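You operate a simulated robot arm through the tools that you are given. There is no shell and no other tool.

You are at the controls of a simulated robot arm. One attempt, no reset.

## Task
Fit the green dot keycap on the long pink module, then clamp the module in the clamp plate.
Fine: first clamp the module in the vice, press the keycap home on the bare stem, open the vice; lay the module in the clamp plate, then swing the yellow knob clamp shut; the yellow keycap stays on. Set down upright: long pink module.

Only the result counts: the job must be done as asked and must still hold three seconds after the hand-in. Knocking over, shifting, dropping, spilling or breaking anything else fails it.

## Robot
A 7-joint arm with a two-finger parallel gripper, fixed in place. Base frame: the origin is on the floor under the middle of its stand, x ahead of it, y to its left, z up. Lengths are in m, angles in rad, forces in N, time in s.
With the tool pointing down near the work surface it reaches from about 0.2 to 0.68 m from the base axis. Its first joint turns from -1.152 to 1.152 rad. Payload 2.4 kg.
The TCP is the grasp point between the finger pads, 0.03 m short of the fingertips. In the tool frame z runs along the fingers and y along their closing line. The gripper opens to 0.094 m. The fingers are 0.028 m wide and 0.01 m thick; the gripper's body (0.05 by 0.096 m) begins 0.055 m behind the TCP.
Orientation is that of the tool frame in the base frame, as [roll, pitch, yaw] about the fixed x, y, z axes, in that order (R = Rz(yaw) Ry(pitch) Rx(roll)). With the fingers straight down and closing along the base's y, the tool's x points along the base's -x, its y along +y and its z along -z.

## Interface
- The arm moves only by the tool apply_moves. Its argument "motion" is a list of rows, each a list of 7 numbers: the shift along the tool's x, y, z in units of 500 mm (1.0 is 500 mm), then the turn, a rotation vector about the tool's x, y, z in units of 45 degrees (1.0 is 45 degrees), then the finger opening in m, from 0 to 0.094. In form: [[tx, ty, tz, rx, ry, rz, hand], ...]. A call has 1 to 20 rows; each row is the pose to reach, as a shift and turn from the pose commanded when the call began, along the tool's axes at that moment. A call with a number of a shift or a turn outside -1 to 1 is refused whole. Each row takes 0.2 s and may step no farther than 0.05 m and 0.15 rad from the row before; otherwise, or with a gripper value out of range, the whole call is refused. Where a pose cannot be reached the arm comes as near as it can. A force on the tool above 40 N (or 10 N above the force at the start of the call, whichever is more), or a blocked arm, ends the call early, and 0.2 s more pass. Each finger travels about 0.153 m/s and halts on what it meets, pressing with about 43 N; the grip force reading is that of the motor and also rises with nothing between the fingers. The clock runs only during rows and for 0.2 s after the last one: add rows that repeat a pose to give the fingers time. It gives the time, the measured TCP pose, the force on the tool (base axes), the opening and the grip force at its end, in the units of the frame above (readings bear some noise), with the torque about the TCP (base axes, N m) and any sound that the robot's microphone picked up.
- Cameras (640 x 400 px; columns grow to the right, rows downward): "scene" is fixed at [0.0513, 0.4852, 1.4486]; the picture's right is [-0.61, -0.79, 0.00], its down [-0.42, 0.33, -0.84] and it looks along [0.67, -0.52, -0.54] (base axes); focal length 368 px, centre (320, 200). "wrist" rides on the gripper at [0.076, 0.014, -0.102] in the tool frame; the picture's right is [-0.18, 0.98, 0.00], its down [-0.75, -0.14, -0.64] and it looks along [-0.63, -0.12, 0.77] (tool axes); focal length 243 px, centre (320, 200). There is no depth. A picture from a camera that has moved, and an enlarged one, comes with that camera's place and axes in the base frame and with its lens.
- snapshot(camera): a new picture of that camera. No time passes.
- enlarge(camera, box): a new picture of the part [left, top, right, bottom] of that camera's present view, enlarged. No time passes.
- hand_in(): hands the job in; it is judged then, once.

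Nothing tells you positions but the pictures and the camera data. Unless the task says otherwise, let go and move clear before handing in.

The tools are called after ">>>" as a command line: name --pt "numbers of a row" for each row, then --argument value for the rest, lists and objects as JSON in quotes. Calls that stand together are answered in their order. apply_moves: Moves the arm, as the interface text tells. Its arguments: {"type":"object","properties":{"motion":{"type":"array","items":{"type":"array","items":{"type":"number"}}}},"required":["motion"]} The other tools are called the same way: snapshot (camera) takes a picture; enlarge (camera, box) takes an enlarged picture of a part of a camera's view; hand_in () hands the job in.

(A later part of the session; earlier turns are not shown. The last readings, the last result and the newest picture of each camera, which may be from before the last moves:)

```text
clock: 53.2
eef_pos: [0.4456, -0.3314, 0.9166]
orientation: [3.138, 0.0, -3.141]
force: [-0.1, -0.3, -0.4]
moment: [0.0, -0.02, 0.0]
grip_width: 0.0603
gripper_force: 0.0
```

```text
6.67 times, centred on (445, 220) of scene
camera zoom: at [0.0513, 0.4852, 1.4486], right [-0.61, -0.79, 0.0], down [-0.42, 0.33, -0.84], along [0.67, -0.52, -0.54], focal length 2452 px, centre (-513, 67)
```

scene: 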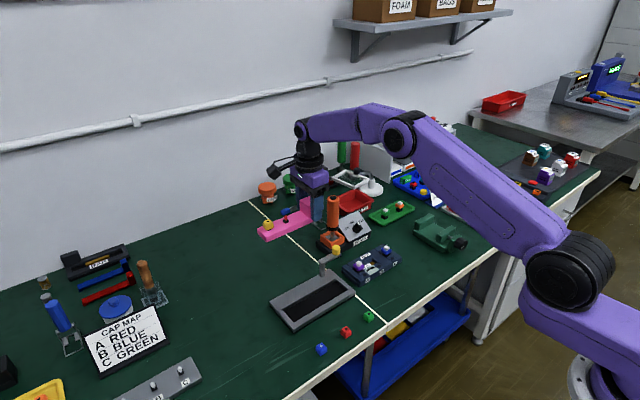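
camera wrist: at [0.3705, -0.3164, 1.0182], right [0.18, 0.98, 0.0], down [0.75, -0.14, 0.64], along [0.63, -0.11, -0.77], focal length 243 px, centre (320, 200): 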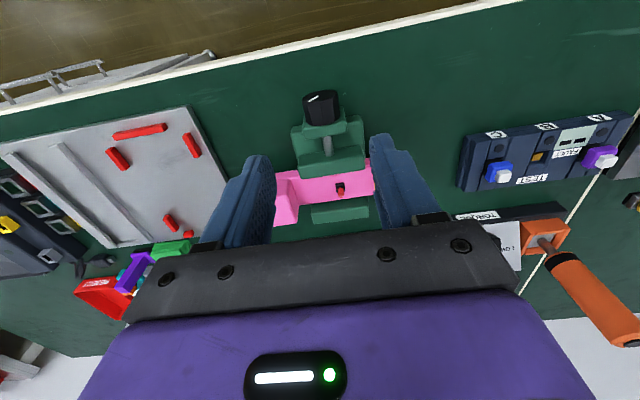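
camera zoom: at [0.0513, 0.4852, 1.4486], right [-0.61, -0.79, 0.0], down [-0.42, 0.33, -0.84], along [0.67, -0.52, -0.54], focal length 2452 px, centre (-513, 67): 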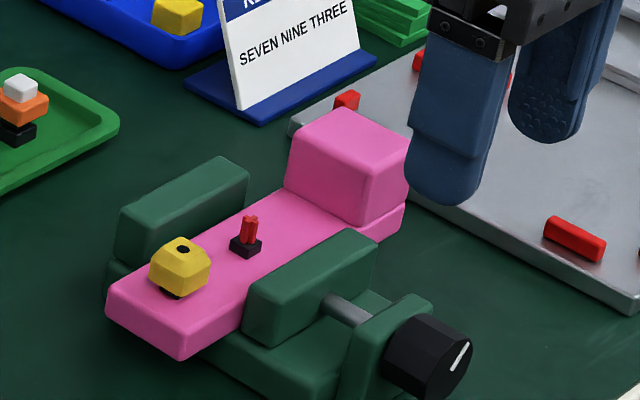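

The jaw is within about 2 mm of the module, with roughly 7 mm more to the fixed jaw. I do another stroke: descend, tilt to +45°, grip, and turn clockwise.

>>> apply_moves --pt "-0.002 0 0.08 0 0 0 0.06" --pt "-0.002 0 0.16 0 0 0 0.05" --pt "-0.002 0 0.22 0 0 0 0.044" --pt "-0.002 0.0048 0.2203 0.167 0 0 0.044" --pt "-0.002 0.0096 0.2213 0.333 0 0 0.044" --pt "-0.002 0.0142 0.2228 0.5 0 0 0.044" --pt "-0.002 0.0185 0.225 0.667 0 0 0.044" --pt "-0.002 0.0225 0.2276 0.833 0 0 0.044" --pt "-0.002 0.0262 0.2308 1.0 0 0 0.044" --pt "-0.002 0.0262 0.2308 1.0 0 0 0.02" --pt "-0.002 0.0262 0.2308 1.0 0 0 0.0" --pt "-0.002 0.0262 0.2308 1.0 0 0 0.0"

>>> apply_moves --pt "0 -0.0048 0.0003 -0.167 0 0 0.0" --pt "0 -0.0096 0.0013 -0.333 0 0 0.0" --pt "0 -0.0142 0.0028 -0.5 0 0 0.0" --pt "0 -0.0185 0.005 -0.667 0 0 0.0" --pt "0 -0.0225 0.0076 -0.833 0 0 0.0" --pt "0 -0.0262 0.0108 -1.0 0 0 0.0" --pt "0 -0.0262 0.0108 -1.0 0 0 0.0"

>>> enlarge --camera "scene" --box '[400, 190, 490, 250]'

```text
clock: 55.8
eef_pos: [0.447, -0.3155, 0.7983]
orientation: [-2.363, -0.002, -3.139]
force: [0.4, 7.3, -14.3]
moment: [0.31, -0.82, 0.32]
grip_width: 0.0333
gripper_force: 44.7
```

```text
clock: 57.4
eef_pos: [0.4492, -0.3304, 0.8048]
orientation: [3.135, 0.001, -3.14]
force: [8.9, 5.1, -19.9]
moment: [0.07, 0.42, 0.01]
grip_width: 0.033
gripper_force: 45.0
```

```text
6.67 times, centred on (445, 220) of scene
camera zoom: at [0.0518, 0.485, 1.4486], right [-0.61, -0.79, 0.0], down [-0.42, 0.33, -0.84], along [0.67, -0.52, -0.54], focal length 2452 px, centre (-513, 67)
```

zoom: 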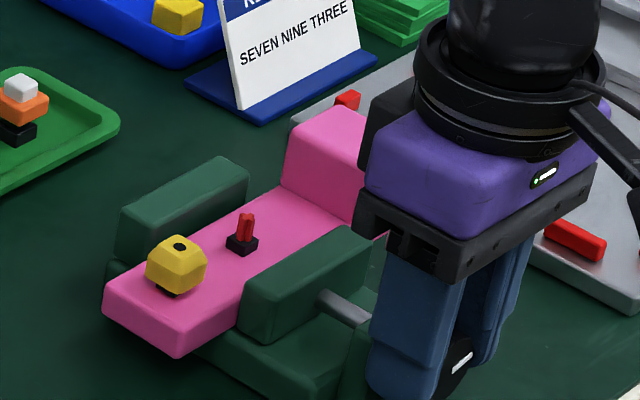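

>>> apply_moves --pt "0 -0.0048 0.0003 -0.167 0 0 0.0" --pt "0 -0.0096 0.0013 -0.333 0 0 0.0" --pt "0 -0.0142 0.0028 -0.5 0 0 0.0" --pt "0 -0.0185 0.005 -0.667 0 0 0.0" --pt "0 -0.0225 0.0076 -0.833 0 0 0.0" --pt "0 -0.0225 0.0076 -0.833 0 0 0.0"

>>> enlarge --camera "scene" --box '[400, 190, 490, 250]'

>>> enlarge --camera "wrist" --box '[230, 110, 410, 230]'

```text
clock: 58.8
eef_pos: [0.448, -0.343, 0.8012]
orientation: [2.484, 0.002, 3.141]
force: [5.4, -1.5, -3.8]
moment: [-0.11, -0.12, 0.33]
grip_width: 0.0328
gripper_force: 45.6
```

```text
6.67 times, centred on (445, 220) of scene
camera zoom: at [0.0515, 0.4851, 1.4487], right [-0.61, -0.79, 0.0], down [-0.42, 0.33, -0.84], along [0.67, -0.52, -0.54], focal length 2452 px, centre (-513, 67)
```

zoom: 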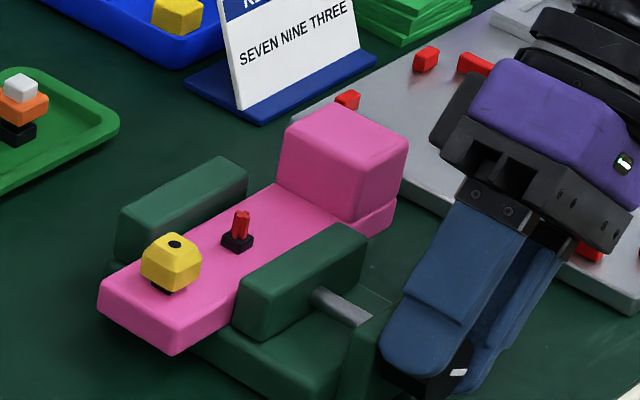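

```text
3.33 times, centred on (320, 170) of wrist
camera zoom: at [0.3723, -0.3932, 0.89], right [0.18, 0.78, 0.6], down [0.75, -0.5, 0.42], along [0.63, 0.37, -0.68], focal length 809 px, centre (320, 300)
```

zoom: 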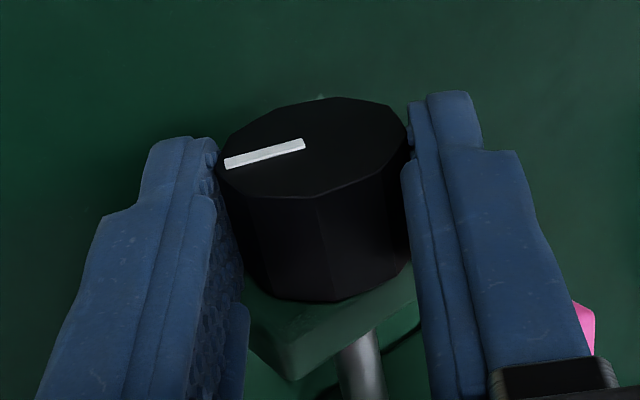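

>>> apply_moves --pt "0 0 0 0 0 0 0.044" --pt "0 0 0 0 0 0 0.044" --pt "0 0.0048 0.0003 0.167 0 0 0.044" --pt "0 0.0096 0.0013 0.333 0 0 0.044" --pt "0 0.0142 0.0028 0.5 0 0 0.044" --pt "0 0.0185 0.005 0.667 0 0 0.044" --pt "0 0.0225 0.0076 0.833 0 0 0.044" --pt "0 0.0225 0.0076 0.833 0 0 0.044"

>>> apply_moves --pt "0 0.0048 0.0003 0.167 0 0 0.044" --pt "0 0.0096 0.0013 0.333 0 0 0.044" --pt "0 0.0142 0.0028 0.5 0 0 0.044" --pt "0 0.0185 0.005 0.667 0 0 0.044" --pt "0 0.0225 0.0076 0.833 0 0 0.044" --pt "0 0.0262 0.0108 1.0 0 0 0.044" --pt "0 0.0262 0.0108 1.0 0 0 0.02" --pt "0 0.0262 0.0108 1.0 0 0 0.0" --pt "0 0.0262 0.0108 1.0 0 0 0.0"

>>> apply_moves --pt "0 -0.0024 0.0001 -0.083 0 0 0.0" --pt "0 -0.0048 0.0003 -0.167 0 0 0.0" --pt "0 -0.0072 0.0007 -0.25 0 0 0.0" --pt "0 -0.0096 0.0013 -0.333 0 0 0.0" --pt "0 -0.0096 0.0013 -0.333 0 0 0.0"

>>> enlarge --camera "scene" --box '[400, 190, 490, 250]'

```text
clock: 60.6
eef_pos: [0.4473, -0.3312, 0.8043]
orientation: [3.14, 0.001, 3.141]
force: [-0.3, -0.2, -1.2]
moment: [0.02, -0.01, -0.01]
grip_width: 0.044
gripper_force: 0.2
```

```text
clock: 62.6
eef_pos: [0.4488, -0.316, 0.7981]
orientation: [-2.363, -0.002, -3.139]
force: [-0.5, 6.1, -9.4]
moment: [0.21, -0.7, 0.38]
grip_width: 0.0338
gripper_force: 45.1
```

```text
clock: 63.8
eef_pos: [0.4483, -0.3195, 0.8023]
orientation: [-2.623, -0.002, -3.14]
force: [3.6, 12.4, -13.3]
moment: [0.34, 0.54, -0.41]
grip_width: 0.0334
gripper_force: 44.9
```

```text
6.67 times, centred on (445, 220) of scene
camera zoom: at [0.0516, 0.4853, 1.4486], right [-0.61, -0.79, 0.0], down [-0.42, 0.33, -0.84], along [0.67, -0.52, -0.54], focal length 2452 px, centre (-513, 67)
```

zoom: 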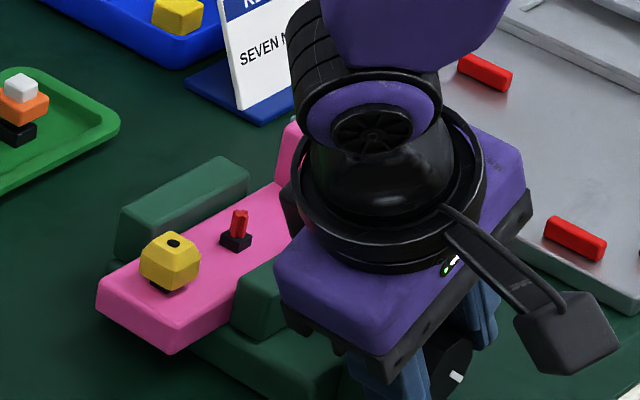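

>>> apply_moves --pt "0 -0.0024 0.0001 -0.083 0 0 0.0" --pt "0 -0.0048 0.0003 -0.167 0 0 0.0" --pt "0 -0.0072 0.0007 -0.25 0 0 0.0" --pt "0 -0.0096 0.0013 -0.333 0 0 0.0" --pt "0 -0.0096 0.0013 -0.333 0 0 0.0"

>>> apply_moves --pt "0 -0.0024 0.0001 -0.083 0 0 0.0" --pt "0 -0.0048 0.0003 -0.167 0 0 0.0" --pt "0 -0.0072 0.0007 -0.25 0 0 0.0" --pt "0 -0.0096 0.0013 -0.333 0 0 0.0" --pt "0 -0.0096 0.0013 -0.333 0 0 0.0"

>>> enlarge --camera "scene" --box '[400, 190, 490, 250]'

>>> enlarge --camera "wrist" --box '[230, 110, 410, 230]'

```text
clock: 65.0
eef_pos: [0.4484, -0.325, 0.8041]
orientation: [-2.886, -0.001, -3.139]
force: [13.6, 7.5, -30.7]
moment: [0.31, 0.67, -0.36]
grip_width: 0.0337
gripper_force: 44.9
```

```text
clock: 66.2
eef_pos: [0.4479, -0.3296, 0.8047]
orientation: [3.135, -0.001, -3.14]
force: [11.6, 6.0, -33.7]
moment: [0.03, -0.04, 0.1]
grip_width: 0.0338
gripper_force: 45.2
```

```text
6.67 times, centred on (445, 220) of scene
camera zoom: at [0.0521, 0.4849, 1.4487], right [-0.61, -0.79, 0.0], down [-0.42, 0.33, -0.84], along [0.67, -0.52, -0.54], focal length 2452 px, centre (-513, 67)
```

zoom: 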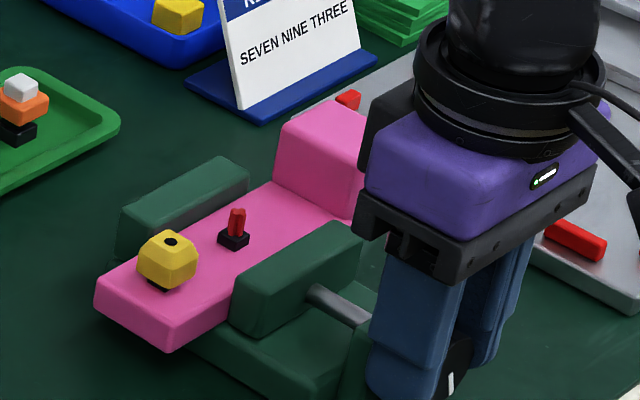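

```text
3.33 times, centred on (320, 170) of wrist
camera zoom: at [0.3726, -0.3156, 0.9064], right [0.18, 0.98, 0.01], down [0.76, -0.14, 0.64], along [0.63, -0.11, -0.77], focal length 809 px, centre (320, 300)
```

zoom: 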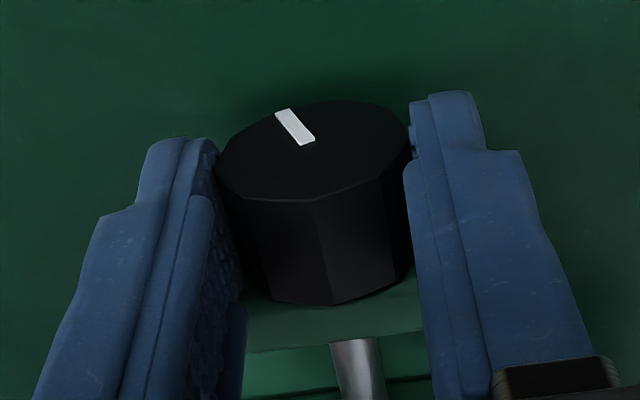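

>>> apply_moves --pt "0 0 0.003 0 0 0 0.0" --pt "0 -0.0024 0.0051 -0.083 0 0 0.0" --pt "0 -0.0048 0.0053 -0.167 0 0 0.0" --pt "0 -0.0072 0.0057 -0.25 0 0 0.0" --pt "0 -0.0096 0.0063 -0.333 0 0 0.0" --pt "0 -0.0096 0.0063 -0.333 0 0 0.0"

>>> apply_moves --pt "0 -0.0024 0.0001 -0.083 0 0 0.0" --pt "0 -0.0048 0.0003 -0.167 0 0 0.0" --pt "0 -0.0072 0.0007 -0.25 0 0 0.0" --pt "0 -0.0096 0.0013 -0.333 0 0 0.0" --pt "0 -0.0096 0.0013 -0.333 0 0 0.0"

>>> enlarge --camera "scene" --box '[400, 190, 490, 250]'

>>> enlarge --camera "wrist" --box '[230, 110, 410, 230]'

```text
clock: 67.6
eef_pos: [0.4484, -0.3344, 0.8015]
orientation: [2.876, 0.003, -3.139]
force: [6.3, 16.3, 12.0]
moment: [0.17, -0.04, 0.02]
grip_width: 0.033
gripper_force: 44.9
```

```text
clock: 68.8
eef_pos: [0.4468, -0.3399, 0.7995]
orientation: [2.611, -0.003, -3.138]
force: [9.9, 18.8, -3.6]
moment: [-0.05, 0.0, -0.15]
grip_width: 0.0323
gripper_force: 45.3
```

```text
6.67 times, centred on (445, 220) of scene
camera zoom: at [0.0515, 0.4855, 1.4485], right [-0.61, -0.79, 0.0], down [-0.42, 0.33, -0.84], along [0.67, -0.52, -0.54], focal length 2452 px, centre (-513, 67)
```

zoom: 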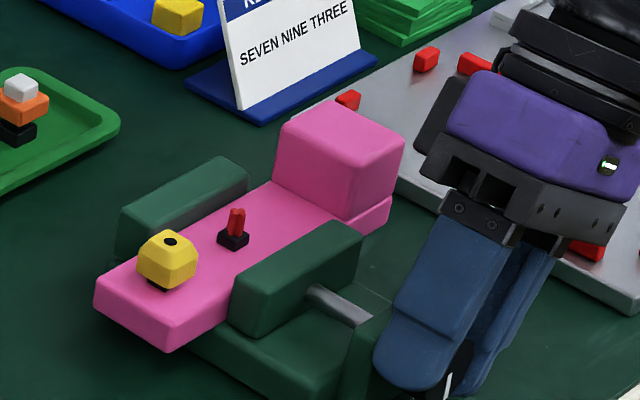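

```text
3.33 times, centred on (320, 170) of wrist
camera zoom: at [0.3724, -0.3774, 0.8944], right [0.18, 0.85, 0.5], down [0.76, -0.44, 0.48], along [0.63, 0.29, -0.72], focal length 809 px, centre (320, 300)
```

zoom: 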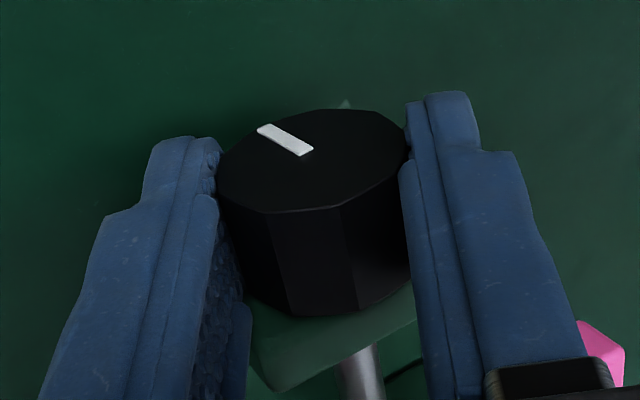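

The knob now slips in my grip and the module has stopped moving, so the vice is tight. I release the knob, straighten up and rise to check.

>>> apply_moves --pt "0 0 0 0 0 0 0.044" --pt "0 0 0 0 0 0 0.044" --pt "0 0.0048 0.0003 0.167 0 0 0.044" --pt "0 0.0096 0.0013 0.333 0 0 0.044" --pt "0 0.0142 0.0028 0.5 0 0 0.044" --pt "0 0.0185 0.005 0.667 0 0 0.044" --pt "0 0.0185 0.005 0.667 0 0 0.044"

>>> apply_moves --pt "0 0 -0.06 0 0 0 0.06" --pt "0 0 -0.14 0 0 0 0.06" --pt "0 0 -0.22 0 0 0 0.06" --pt "-0.05 0 -0.28 0 0 0 0.094" --pt "-0.1 0 -0.3 0 0 0 0.094" --pt "-0.1 0 -0.3 0 0 0 0.094"

>>> snapshot --camera "wrist"

>>> enlarge --camera "wrist" --box '[240, 60, 420, 230]'

>>> enlarge --camera "scene" --box '[400, 190, 490, 250]'

```text
clock: 70.4
eef_pos: [0.4472, -0.3299, 0.8017]
orientation: [3.142, 0.0, -3.14]
force: [0.3, -0.5, -0.4]
moment: [0.02, 0.01, 0.03]
grip_width: 0.0442
gripper_force: 0.1
```

```text
clock: 71.8
eef_pos: [0.4967, -0.3307, 0.9533]
orientation: [3.138, -0.001, 3.141]
force: [0.3, 0.9, 0.6]
moment: [-0.01, 0.01, -0.02]
grip_width: 0.0939
gripper_force: 0.0
```

```text
taken
camera wrist: at [0.4214, -0.3155, 1.0552], right [0.18, 0.98, 0.0], down [0.75, -0.14, 0.64], along [0.63, -0.12, -0.77], focal length 243 px, centre (320, 200)
```

wrist: 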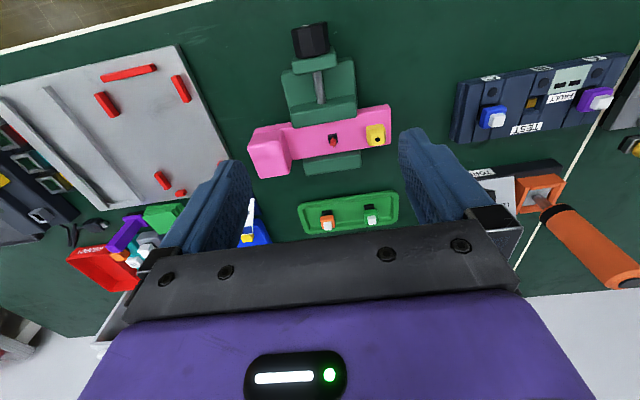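

```text
2.35 times, centred on (330, 145) of wrist
camera zoom: at [0.4214, -0.3155, 1.0552], right [0.18, 0.98, 0.0], down [0.75, -0.14, 0.64], along [0.63, -0.12, -0.77], focal length 571 px, centre (296, 329)
```

zoom: 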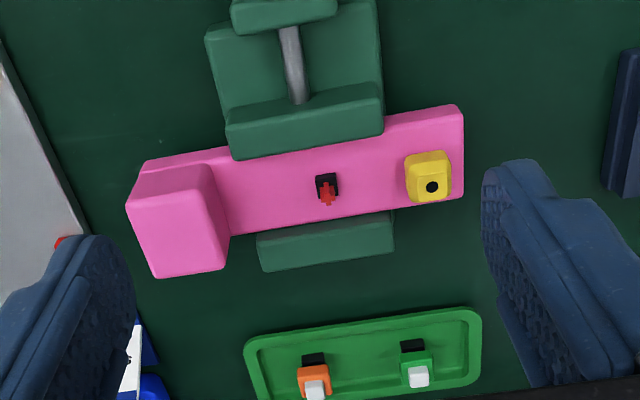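

```text
6.67 times, centred on (445, 220) of scene
camera zoom: at [0.0513, 0.4852, 1.4486], right [-0.61, -0.79, 0.0], down [-0.42, 0.33, -0.84], along [0.67, -0.52, -0.54], focal length 2452 px, centre (-513, 67)
```

zoom: 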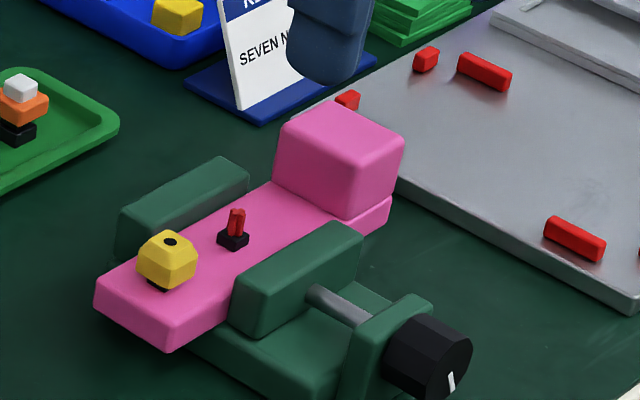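

The module is clamped between the jaws with the stem free. Next I move over to the green dot keycap near (0.438, 0.041).

>>> apply_moves --pt "0.02 0.08 0 0 0 0 0.094" --pt "0.04 0.17 0 0 0 0 0.094" --pt "0.06 0.26 0 0 0 0 0.094" --pt "0.08 0.35 0 0 0 0 0.094" --pt "0.1 0.44 0 0 0 0 0.094" --pt "0.113 0.53 0 0 0 0 0.08" --pt "0.113 0.62 0.02 0 0 0 0.06" --pt "0.113 0.7 0.04 0 0 0 0.06" --pt "0.113 0.742 0.066 0 0 0 0.06" --pt "0.113 0.742 0.066 0 0 0 0.06"

>>> snapshot --camera "wrist"

>>> enlarge --camera "wrist" --box '[280, 60, 400, 140]'

>>> enlarge --camera "scene" --box '[350, 300, 390, 330]'

```text
clock: 74.0
eef_pos: [0.4406, 0.0419, 0.9221]
orientation: [3.14, -0.001, -3.141]
force: [-0.9, 0.2, 0.0]
moment: [-0.02, 0.02, -0.02]
grip_width: 0.0599
gripper_force: 0.0
```

```text
taken
camera wrist: at [0.3653, 0.057, 1.024], right [0.18, 0.98, 0.0], down [0.75, -0.14, 0.64], along [0.63, -0.12, -0.77], focal length 243 px, centre (320, 200)
```

wrist: 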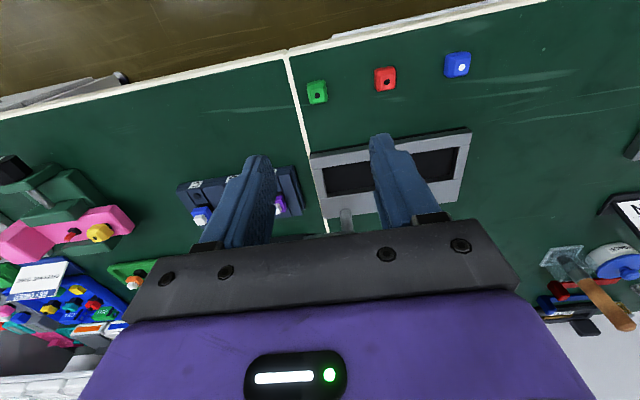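

```text
5.00 times, centred on (340, 100) of wrist
camera zoom: at [0.3653, 0.057, 1.024], right [0.18, 0.98, 0.0], down [0.75, -0.14, 0.64], along [0.63, -0.12, -0.77], focal length 1213 px, centre (220, 700)
```

zoom: 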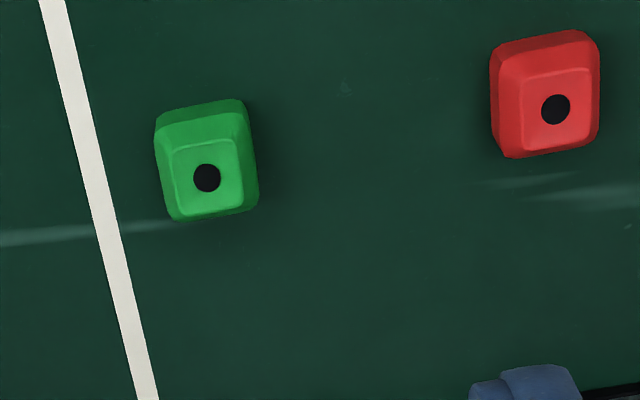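

```text
13.33 times, centred on (370, 315) of scene
camera zoom: at [0.0513, 0.4852, 1.4486], right [-0.61, -0.79, 0.0], down [-0.42, 0.33, -0.84], along [0.67, -0.52, -0.54], focal length 4903 px, centre (-347, -1333)
```

zoom: 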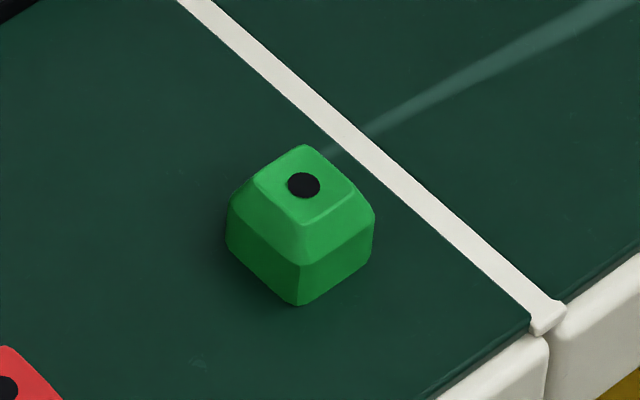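

The green cap is about 18 mm square at the base, aligned with the axes, centred near (0.4395, 0.041). I descend over it with fingers closing along y.

>>> apply_moves --pt "0.002 -0.002 0.08 0 0 0 0.05" --pt "0.002 -0.002 0.16 0 0 0 0.046" --pt "0.002 -0.002 0.23 0 0 0 0.046" --pt "0.002 -0.002 0.262 0 0 0 0.046" --pt "0.002 -0.002 0.262 0 0 0 0.046"

>>> enlarge --camera "wrist" --box '[230, 80, 410, 230]'

>>> enlarge --camera "scene" --box '[340, 280, 400, 330]'

```text
clock: 75.2
eef_pos: [0.4404, 0.0391, 0.7891]
orientation: [3.139, 0.0, -3.14]
force: [-0.6, 0.9, -1.0]
moment: [0.02, 0.0, 0.02]
grip_width: 0.046
gripper_force: 0.1
```

```text
2.67 times, centred on (320, 155) of wrist
camera zoom: at [0.365, 0.0537, 0.8913], right [0.18, 0.98, 0.0], down [0.75, -0.14, 0.64], along [0.63, -0.12, -0.77], focal length 647 px, centre (320, 320)
```

zoom: 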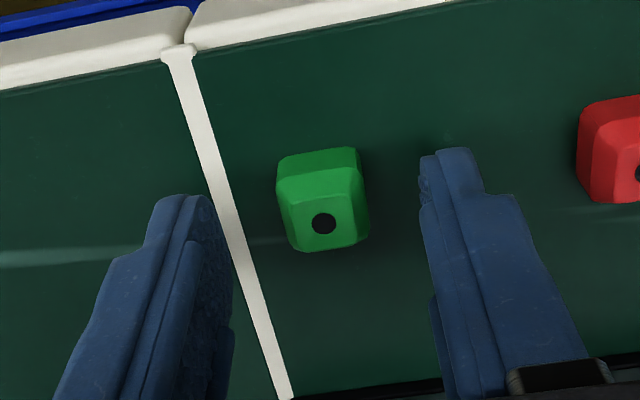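

```text
8.00 times, centred on (370, 305) of scene
camera zoom: at [0.0513, 0.4852, 1.4486], right [-0.61, -0.79, 0.0], down [-0.42, 0.33, -0.84], along [0.67, -0.52, -0.54], focal length 2942 px, centre (-80, -640)
```

zoom: 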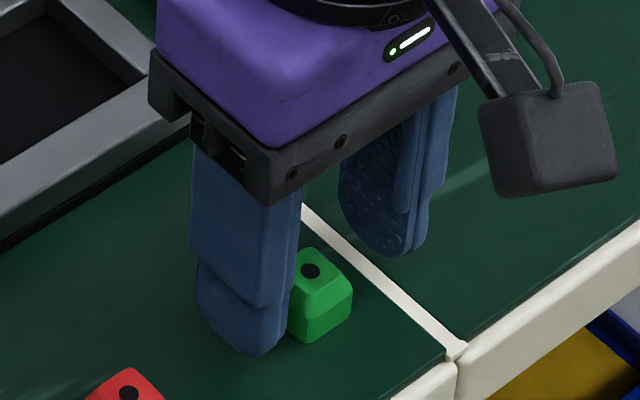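

>>> apply_moves --pt "0 0 0.004 0 0 0 0.04" --pt "0 0 0.008 0 0 0 0.036" --pt "0 0 0.011 0 0 0 0.034" --pt "0 0 0.011 0 0 0 0.034"

>>> apply_moves --pt "0 0 0 0 0 0 0.025" --pt "0 0 0 0 0 0 0.01" --pt "0 0 0 0 0 0 0.0" --pt "0 0 0 0 0 0 0.0"

>>> enlarge --camera "wrist" --box '[250, 100, 400, 220]'

>>> enlarge --camera "scene" --box '[340, 280, 400, 330]'

```text
clock: 76.2
eef_pos: [0.4411, 0.0384, 0.7831]
orientation: [3.14, 0.0, 3.141]
force: [1.0, 0.0, 0.2]
moment: [0.02, -0.03, 0.01]
grip_width: 0.0339
gripper_force: 0.1
```

```text
clock: 77.2
eef_pos: [0.4409, 0.0384, 0.7839]
orientation: [3.139, -0.001, -3.141]
force: [0.3, 0.0, 0.4]
moment: [0.01, 0.0, 0.02]
grip_width: 0.0187
gripper_force: 43.5
```

```text
3.33 times, centred on (325, 160) of wrist
camera zoom: at [0.365, 0.0532, 0.8858], right [0.18, 0.98, 0.0], down [0.75, -0.14, 0.64], along [0.63, -0.12, -0.77], focal length 809 px, centre (303, 333)
```

zoom: 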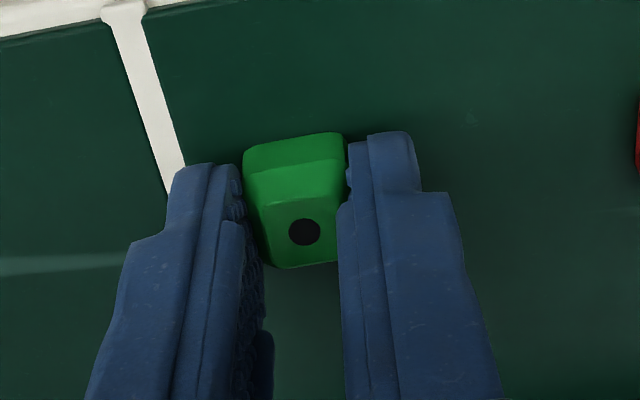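

```text
8.00 times, centred on (370, 305) of scene
camera zoom: at [0.0513, 0.4852, 1.4486], right [-0.61, -0.79, 0.0], down [-0.42, 0.33, -0.84], along [0.67, -0.52, -0.54], focal length 2942 px, centre (-80, -640)
```

zoom: 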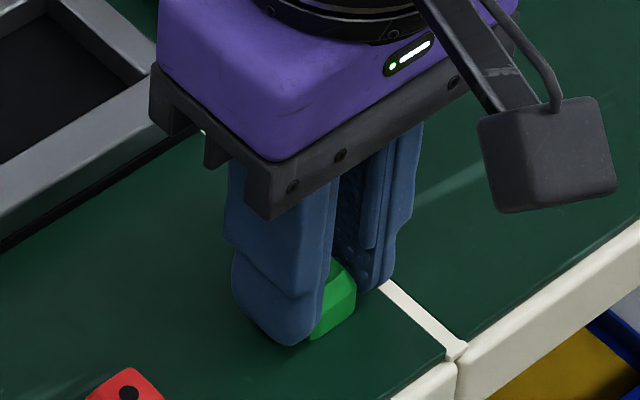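

The cap is held (18.7 mm wide). I lift it slowly, then carry it over to the stem.

>>> apply_moves --pt "0 0 -0.01 0 0 0 0.0" --pt "0 0 -0.03 0 0 0 0.0" --pt "0 0 -0.08 0 0 0 0.0" --pt "0 0 -0.15 0 0 0 0.0" --pt "0 0 -0.233 0 0 0 0.0" --pt "0 0 -0.233 0 0 0 0.0"

>>> enlarge --camera "wrist" --box '[250, 100, 400, 220]'

>>> enlarge --camera "scene" --box '[340, 240, 420, 330]'

```text
clock: 78.6
eef_pos: [0.439, 0.0393, 0.901]
orientation: [3.14, 0.0, -3.139]
force: [0.0, -0.5, -0.8]
moment: [0.02, 0.0, 0.0]
grip_width: 0.0184
gripper_force: 42.9
```

```text
3.33 times, centred on (325, 160) of wrist
camera zoom: at [0.3633, 0.054, 1.0036], right [0.18, 0.98, 0.0], down [0.75, -0.14, 0.64], along [0.63, -0.12, -0.77], focal length 809 px, centre (303, 333)
```

zoom: 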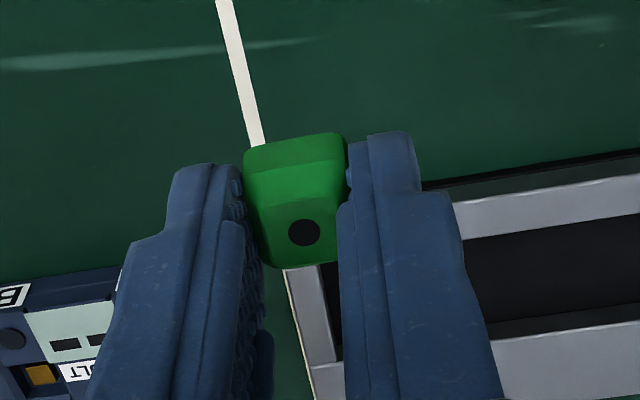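

```text
4.44 times, centred on (380, 285) of scene
camera zoom: at [0.0513, 0.4852, 1.4486], right [-0.61, -0.79, 0.0], down [-0.42, 0.33, -0.84], along [0.67, -0.52, -0.54], focal length 1634 px, centre (53, -178)
```

zoom: 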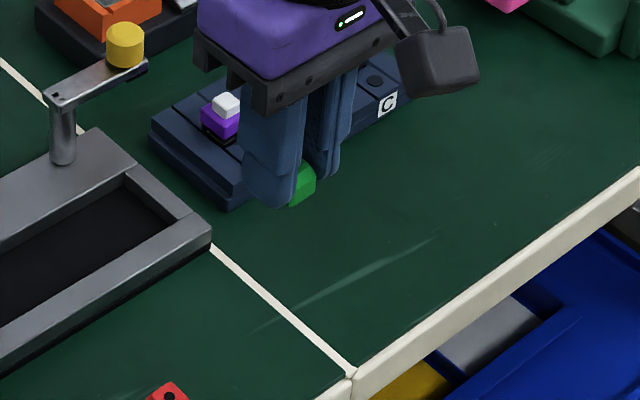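

>>> apply_moves --pt "-0.02 -0.07 0 0 0 0 0.0" --pt "-0.04 -0.16 0 0 0 0 0.0" --pt "-0.07 -0.25 0 0 0 0 0.0" --pt "-0.1 -0.34 0 0 0 0 0.0" --pt "-0.13 -0.43 0 0 0 0 0.0" --pt "-0.16 -0.52 0 0 0 0 0.0" --pt "-0.19 -0.61 0 0 0 0 0.0" --pt "-0.21 -0.69 0 0 0 0 0.0" --pt "-0.217 -0.728 0.03 0 0 0 0.0" --pt "-0.217 -0.728 0.06 0 0 0 0.0" --pt "-0.217 -0.728 0.06 0 0 0 0.0"

>>> snapshot --camera "wrist"

>>> enlarge --camera "wrist" --box '[250, 100, 400, 220]'

>>> enlarge --camera "scene" --box '[400, 180, 480, 240]'

```text
clock: 81.0
eef_pos: [0.5475, -0.3253, 0.8672]
orientation: [3.141, 0.001, 3.142]
force: [0.9, 0.0, 0.4]
moment: [0.01, 0.01, -0.01]
grip_width: 0.0183
gripper_force: 43.1
```

```text
taken
camera wrist: at [0.472, -0.3106, 0.9693], right [0.18, 0.98, 0.0], down [0.75, -0.14, 0.64], along [0.63, -0.12, -0.77], focal length 243 px, centre (320, 200)
```

wrist: 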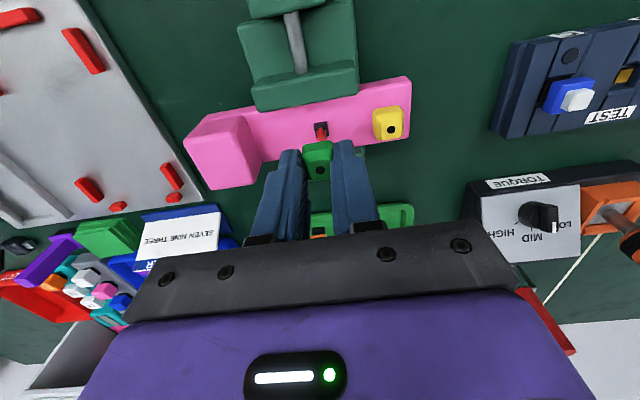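

```text
3.33 times, centred on (325, 160) of wrist
camera zoom: at [0.472, -0.3106, 0.9693], right [0.18, 0.98, 0.0], down [0.75, -0.14, 0.64], along [0.63, -0.12, -0.77], focal length 809 px, centre (303, 333)
```

zoom: 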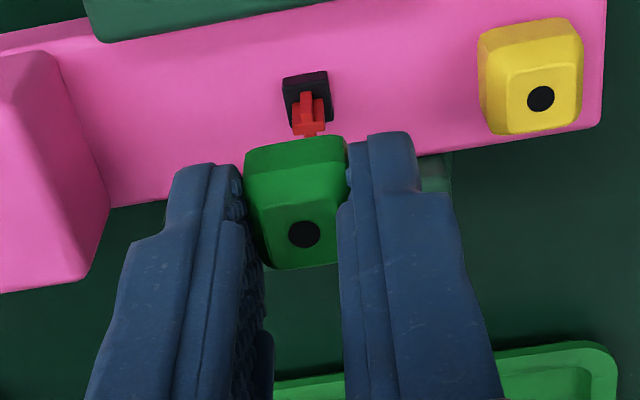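

```text
6.67 times, centred on (440, 210) of scene
camera zoom: at [0.0513, 0.4852, 1.4486], right [-0.61, -0.79, 0.0], down [-0.42, 0.33, -0.84], along [0.67, -0.52, -0.54], focal length 2452 px, centre (-480, 133)
```

zoom: 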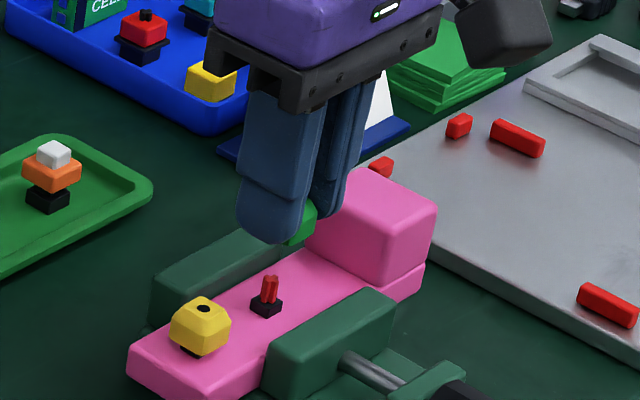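

>>> apply_moves --pt "0 0.001 0.02 0 0 0 0.0" --pt "0 0.001 0.044 0 0 0 0.0" --pt "0 0.001 0.044 0 0 0 0.0"

>>> enlarge --camera "wrist" --box '[250, 80, 400, 200]'

>>> enlarge --camera "scene" --box '[410, 195, 460, 235]'

```text
clock: 81.8
eef_pos: [0.5485, -0.3249, 0.8455]
orientation: [3.14, 0.0, 3.141]
force: [0.2, -0.2, 0.2]
moment: [0.01, 0.01, 0.01]
grip_width: 0.0185
gripper_force: 42.7
```

```text
3.33 times, centred on (325, 140) of wrist
camera zoom: at [0.4724, -0.3094, 0.9477], right [0.18, 0.98, 0.0], down [0.75, -0.14, 0.64], along [0.63, -0.12, -0.77], focal length 809 px, centre (303, 400)
```

zoom: 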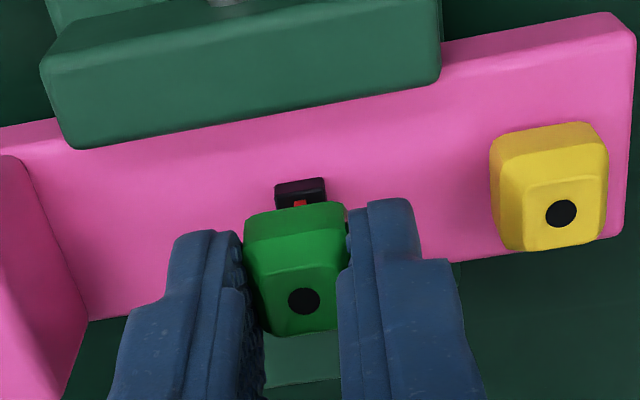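

```text
10.00 times, centred on (435, 215) of scene
camera zoom: at [0.0513, 0.4852, 1.4486], right [-0.61, -0.79, 0.0], down [-0.42, 0.33, -0.84], along [0.67, -0.52, -0.54], focal length 3677 px, centre (-830, 50)
```

zoom: 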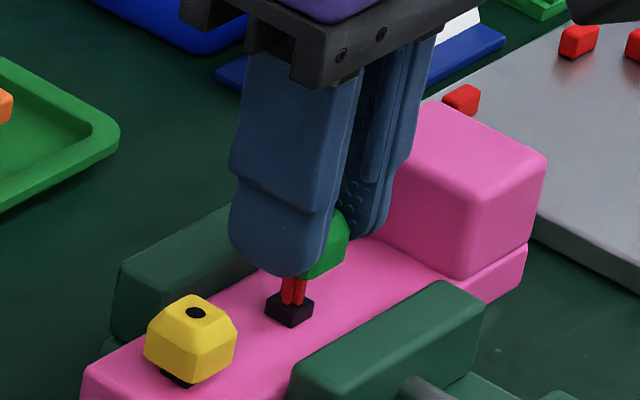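

The cap is aligned over the stem to within about 1 mm in both views. I press it down in small steps while watching the force.

>>> apply_moves --pt "0 0 0.006 0 0 0 0.0" --pt "0 0 0.012 0 0 0 0.0" --pt "0 0 0.016 0 0 0 0.0" --pt "0 0 0.016 0 0 0 0.0"

>>> enlarge --camera "wrist" --box '[250, 80, 400, 200]'

>>> enlarge --camera "scene" --box '[410, 195, 460, 235]'

```text
clock: 82.8
eef_pos: [0.5485, -0.3251, 0.8377]
orientation: [3.14, 0.001, 3.141]
force: [-0.1, 0.2, -0.4]
moment: [0.0, 0.03, -0.02]
grip_width: 0.0182
gripper_force: 42.7
```

```text
3.33 times, centred on (325, 140) of wrist
camera zoom: at [0.4731, -0.3096, 0.9404], right [0.18, 0.98, 0.0], down [0.75, -0.14, 0.64], along [0.63, -0.12, -0.77], focal length 809 px, centre (303, 400)
```

zoom: 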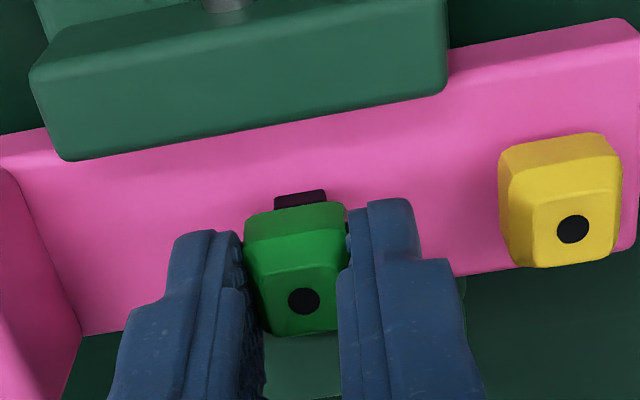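

```text
10.00 times, centred on (435, 215) of scene
camera zoom: at [0.0513, 0.4852, 1.4486], right [-0.61, -0.79, 0.0], down [-0.42, 0.33, -0.84], along [0.67, -0.52, -0.54], focal length 3677 px, centre (-830, 50)
```

zoom: 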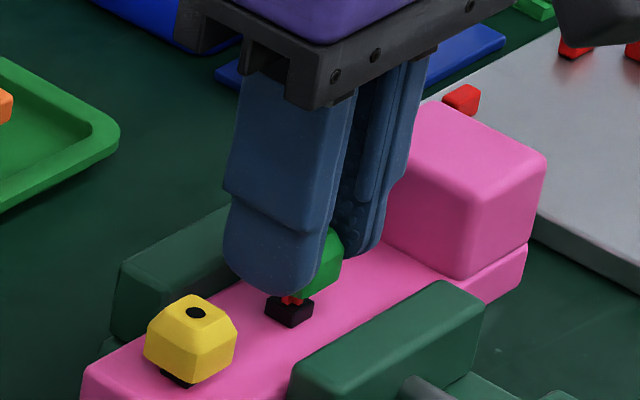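

>>> apply_moves --pt "0 0 0.004 0 0 0 0.0" --pt "0 0 0.008 0 0 0 0.0" --pt "0 0 0.012 0 0 0 0.0" --pt "0 0 0.016 0 0 0 0.0" --pt "0 0 0.016 0 0 0 0.0"

>>> enlarge --camera "wrist" --box '[250, 80, 400, 200]'

>>> enlarge --camera "scene" --box '[410, 195, 460, 235]'

```text
clock: 84.0
eef_pos: [0.5485, -0.3238, 0.8312]
orientation: [3.137, -0.002, 3.141]
force: [-0.5, -0.8, -3.6]
moment: [-0.02, -0.01, 0.01]
grip_width: 0.0186
gripper_force: 43.5
```

```text
3.33 times, centred on (325, 140) of wrist
camera zoom: at [0.4727, -0.309, 0.9328], right [0.18, 0.98, 0.0], down [0.75, -0.14, 0.64], along [0.63, -0.12, -0.77], focal length 809 px, centre (303, 400)
```

zoom: 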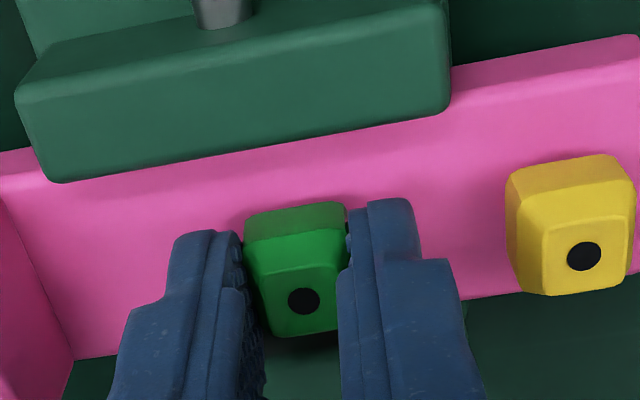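

```text
10.00 times, centred on (435, 215) of scene
camera zoom: at [0.0513, 0.4851, 1.4486], right [-0.61, -0.79, 0.0], down [-0.42, 0.33, -0.84], along [0.67, -0.52, -0.54], focal length 3677 px, centre (-830, 50)
```

zoom: 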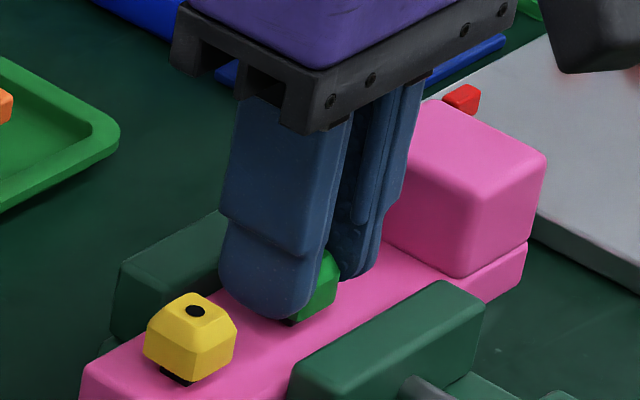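

>>> apply_moves --pt "0 0 0.003 0 0 0 0.0" --pt "0 0 0.006 0 0 0 0.0" --pt "0 0 0.009 0 0 0 0.0" --pt "0 0 0.009 0 0 0 0.0"

>>> enlarge --camera "wrist" --box '[250, 80, 400, 200]'

>>> enlarge --camera "scene" --box '[410, 195, 460, 235]'

```text
clock: 85.0
eef_pos: [0.5478, -0.3248, 0.8296]
orientation: [3.139, -0.003, -3.141]
force: [-6.5, 4.2, 10.8]
moment: [0.17, 0.21, 0.05]
grip_width: 0.0184
gripper_force: 43.2
stopped in row 4: the force on the tool passed its limit at 41 N (the readings are from after the stop); the commanded pose is now the measured one
```

```text
3.33 times, centred on (325, 140) of wrist
camera zoom: at [0.4731, -0.3095, 0.9319], right [0.18, 0.98, 0.0], down [0.76, -0.14, 0.64], along [0.63, -0.11, -0.77], focal length 809 px, centre (303, 400)
```

zoom: 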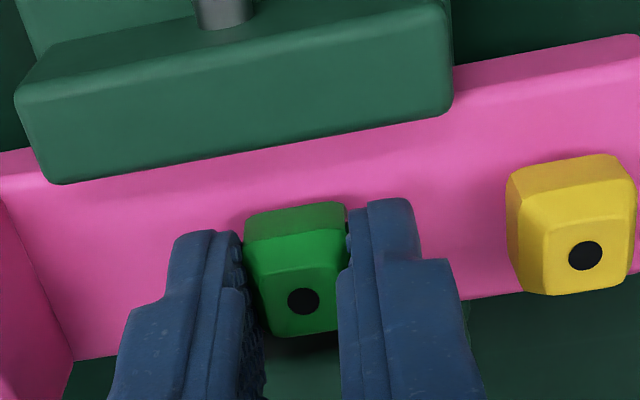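

```text
10.00 times, centred on (435, 215) of scene
camera zoom: at [0.0509, 0.4854, 1.4486], right [-0.61, -0.79, 0.0], down [-0.42, 0.33, -0.84], along [0.67, -0.52, -0.54], focal length 3677 px, centre (-830, 50)
```

zoom: 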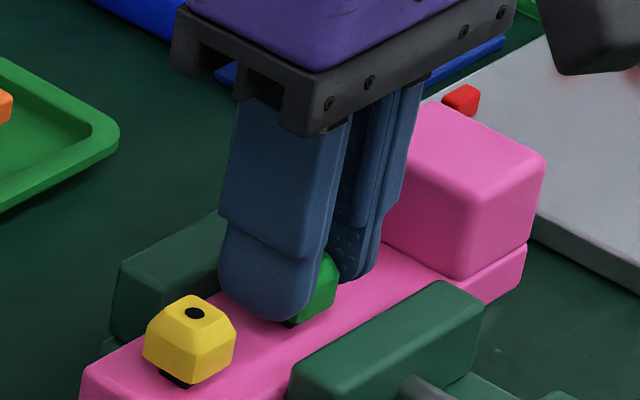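

The green dot now sits at the same height as the yellow one, and the press hit 41 N, so the cap appears home. I release and check.

>>> apply_moves --pt "0 0 0 0 0 0 0.022" --pt "0 0 0 0 0 0 0.03" --pt "0 0 0 0 0 0 0.034" --pt "0 0 -0.04 0 0 0 0.034" --pt "0 0 -0.1 0 0 0 0.034" --pt "0 0 -0.1 0 0 0 0.034"

>>> enlarge --camera "wrist" --box '[250, 80, 400, 200]'

>>> enlarge --camera "scene" --box '[410, 195, 460, 235]'

```text
clock: 86.4
eef_pos: [0.5484, -0.3232, 0.8805]
orientation: [3.138, -0.003, 3.141]
force: [-0.9, 0.4, 0.4]
moment: [0.01, 0.0, 0.01]
grip_width: 0.0341
gripper_force: 0.0
```

```text
3.33 times, centred on (325, 140) of wrist
camera zoom: at [0.4729, -0.3088, 0.9812], right [0.18, 0.98, 0.0], down [0.75, -0.14, 0.64], along [0.63, -0.12, -0.77], focal length 809 px, centre (303, 400)
```

zoom: 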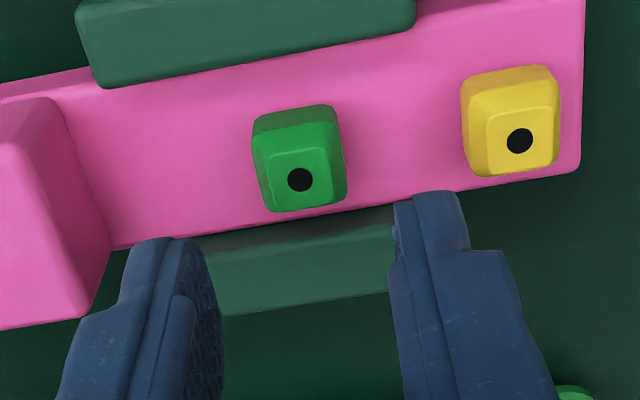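

```text
10.00 times, centred on (435, 215) of scene
camera zoom: at [0.0513, 0.4852, 1.4486], right [-0.61, -0.79, 0.0], down [-0.42, 0.33, -0.84], along [0.67, -0.52, -0.54], focal length 3677 px, centre (-830, 50)
```

zoom: 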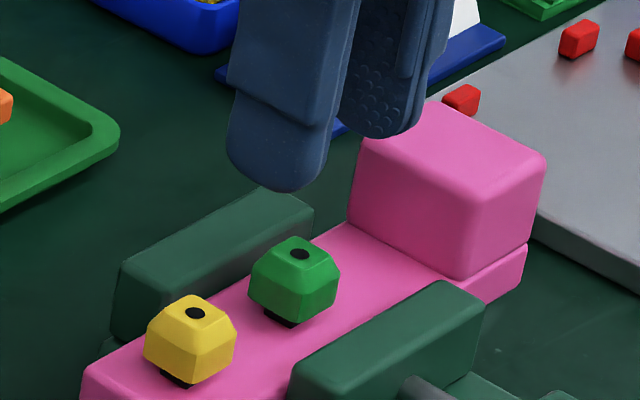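

The green cap looks seated exactly like the yellow one. As insurance I'll press once more on its top with closed fingertips.

>>> apply_moves --pt "0 0 0 0 0 0 0.015" --pt "0 0 0 0 0 0 0.0" --pt "0 0 0.03 0 0 0 0.0" --pt "0 0 0.06 0 0 0 0.0" --pt "0 0 0.07 0 0 0 0.0" --pt "0 0 0.07 0 0 0 0.0"

>>> apply_moves --pt "0 0 0.004 0 0 0 0.0" --pt "0 0 0.008 0 0 0 0.0" --pt "0 0 0.012 0 0 0 0.0" --pt "0 0 0.016 0 0 0 0.0" --pt "0 0 0.02 0 0 0 0.0"

>>> enlarge --camera "scene" --box '[410, 195, 460, 235]'

```text
clock: 87.8
eef_pos: [0.5488, -0.3227, 0.8429]
orientation: [3.14, 0.0, 3.141]
force: [-1.7, 1.2, 9.1]
moment: [0.04, 0.06, -0.03]
grip_width: 0.0
gripper_force: 33.1
```

```text
clock: 88.5
eef_pos: [0.5506, -0.323, 0.8422]
orientation: [3.14, -0.001, -3.14]
force: [-4.7, 3.8, 13.5]
moment: [0.14, 0.19, 0.0]
grip_width: 0.0
gripper_force: 33.3
stopped in row 3: the force on the tool passed its limit at 44 N (the readings are from after the stop); the commanded pose is now the measured one
```

```text
10.00 times, centred on (435, 215) of scene
camera zoom: at [0.0509, 0.4854, 1.4486], right [-0.61, -0.79, 0.0], down [-0.42, 0.33, -0.84], along [0.67, -0.52, -0.54], focal length 3677 px, centre (-830, 50)
```

zoom: 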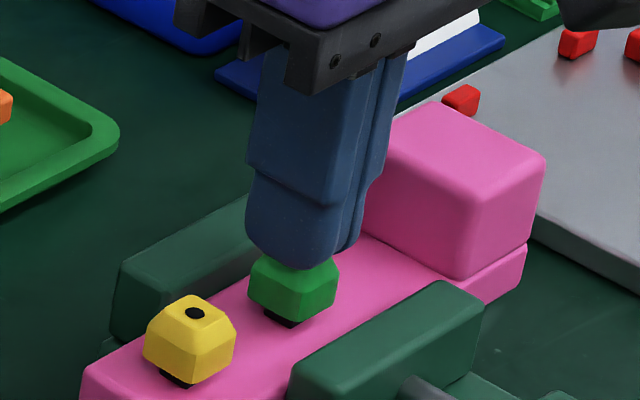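

The cap is home (44 N on top, no further travel). Next I rise and go back to the vice knob to open it.

>>> apply_moves --pt "0 0 -0.07 0 0 0 0.0" --pt "0 0 -0.15 0 0 0 0.02" --pt "0.03 -0.002 -0.2 0 0 0 0.04" --pt "0.1 -0.006 -0.2 0 0 0 0.06" --pt "0.17 -0.01 -0.2 0 0 0 0.06" --pt "0.206 -0.0144 -0.17 0 0 0 0.06" --pt "0.206 -0.0144 -0.08 0 0 0 0.06" --pt "0.206 -0.0144 0.0 0 0 0 0.055" --pt "0.206 -0.0144 0.06 0 0 0 0.05" --pt "0.206 -0.0144 0.0756 0 0 0 0.044" --pt "0.206 -0.0144 0.0756 0 0 0 0.044"

>>> enlarge --camera "wrist" --box '[230, 110, 410, 230]'

>>> enlarge --camera "scene" --box '[400, 190, 490, 250]'

```text
clock: 90.9
eef_pos: [0.4469, -0.3335, 0.8042]
orientation: [3.14, 0.003, 3.14]
force: [0.2, -0.7, 0.1]
moment: [0.0, 0.0, 0.0]
grip_width: 0.0439
gripper_force: 0.0
```

```text
3.33 times, centred on (320, 170) of wrist
camera zoom: at [0.3713, -0.3181, 0.9064], right [0.18, 0.98, 0.0], down [0.75, -0.14, 0.64], along [0.63, -0.12, -0.77], focal length 809 px, centre (320, 300)
```

zoom: 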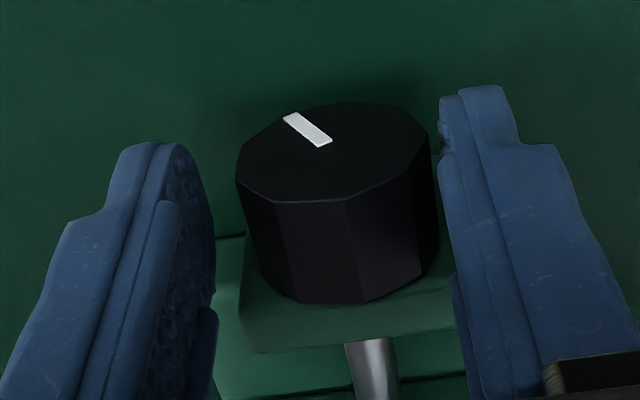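

```text
6.67 times, centred on (445, 220) of scene
camera zoom: at [0.0513, 0.4852, 1.4486], right [-0.61, -0.79, 0.0], down [-0.42, 0.33, -0.84], along [0.67, -0.52, -0.54], focal length 2452 px, centre (-513, 67)
```

zoom: 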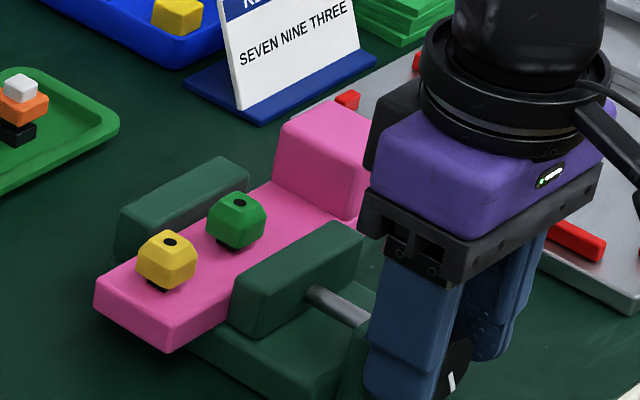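

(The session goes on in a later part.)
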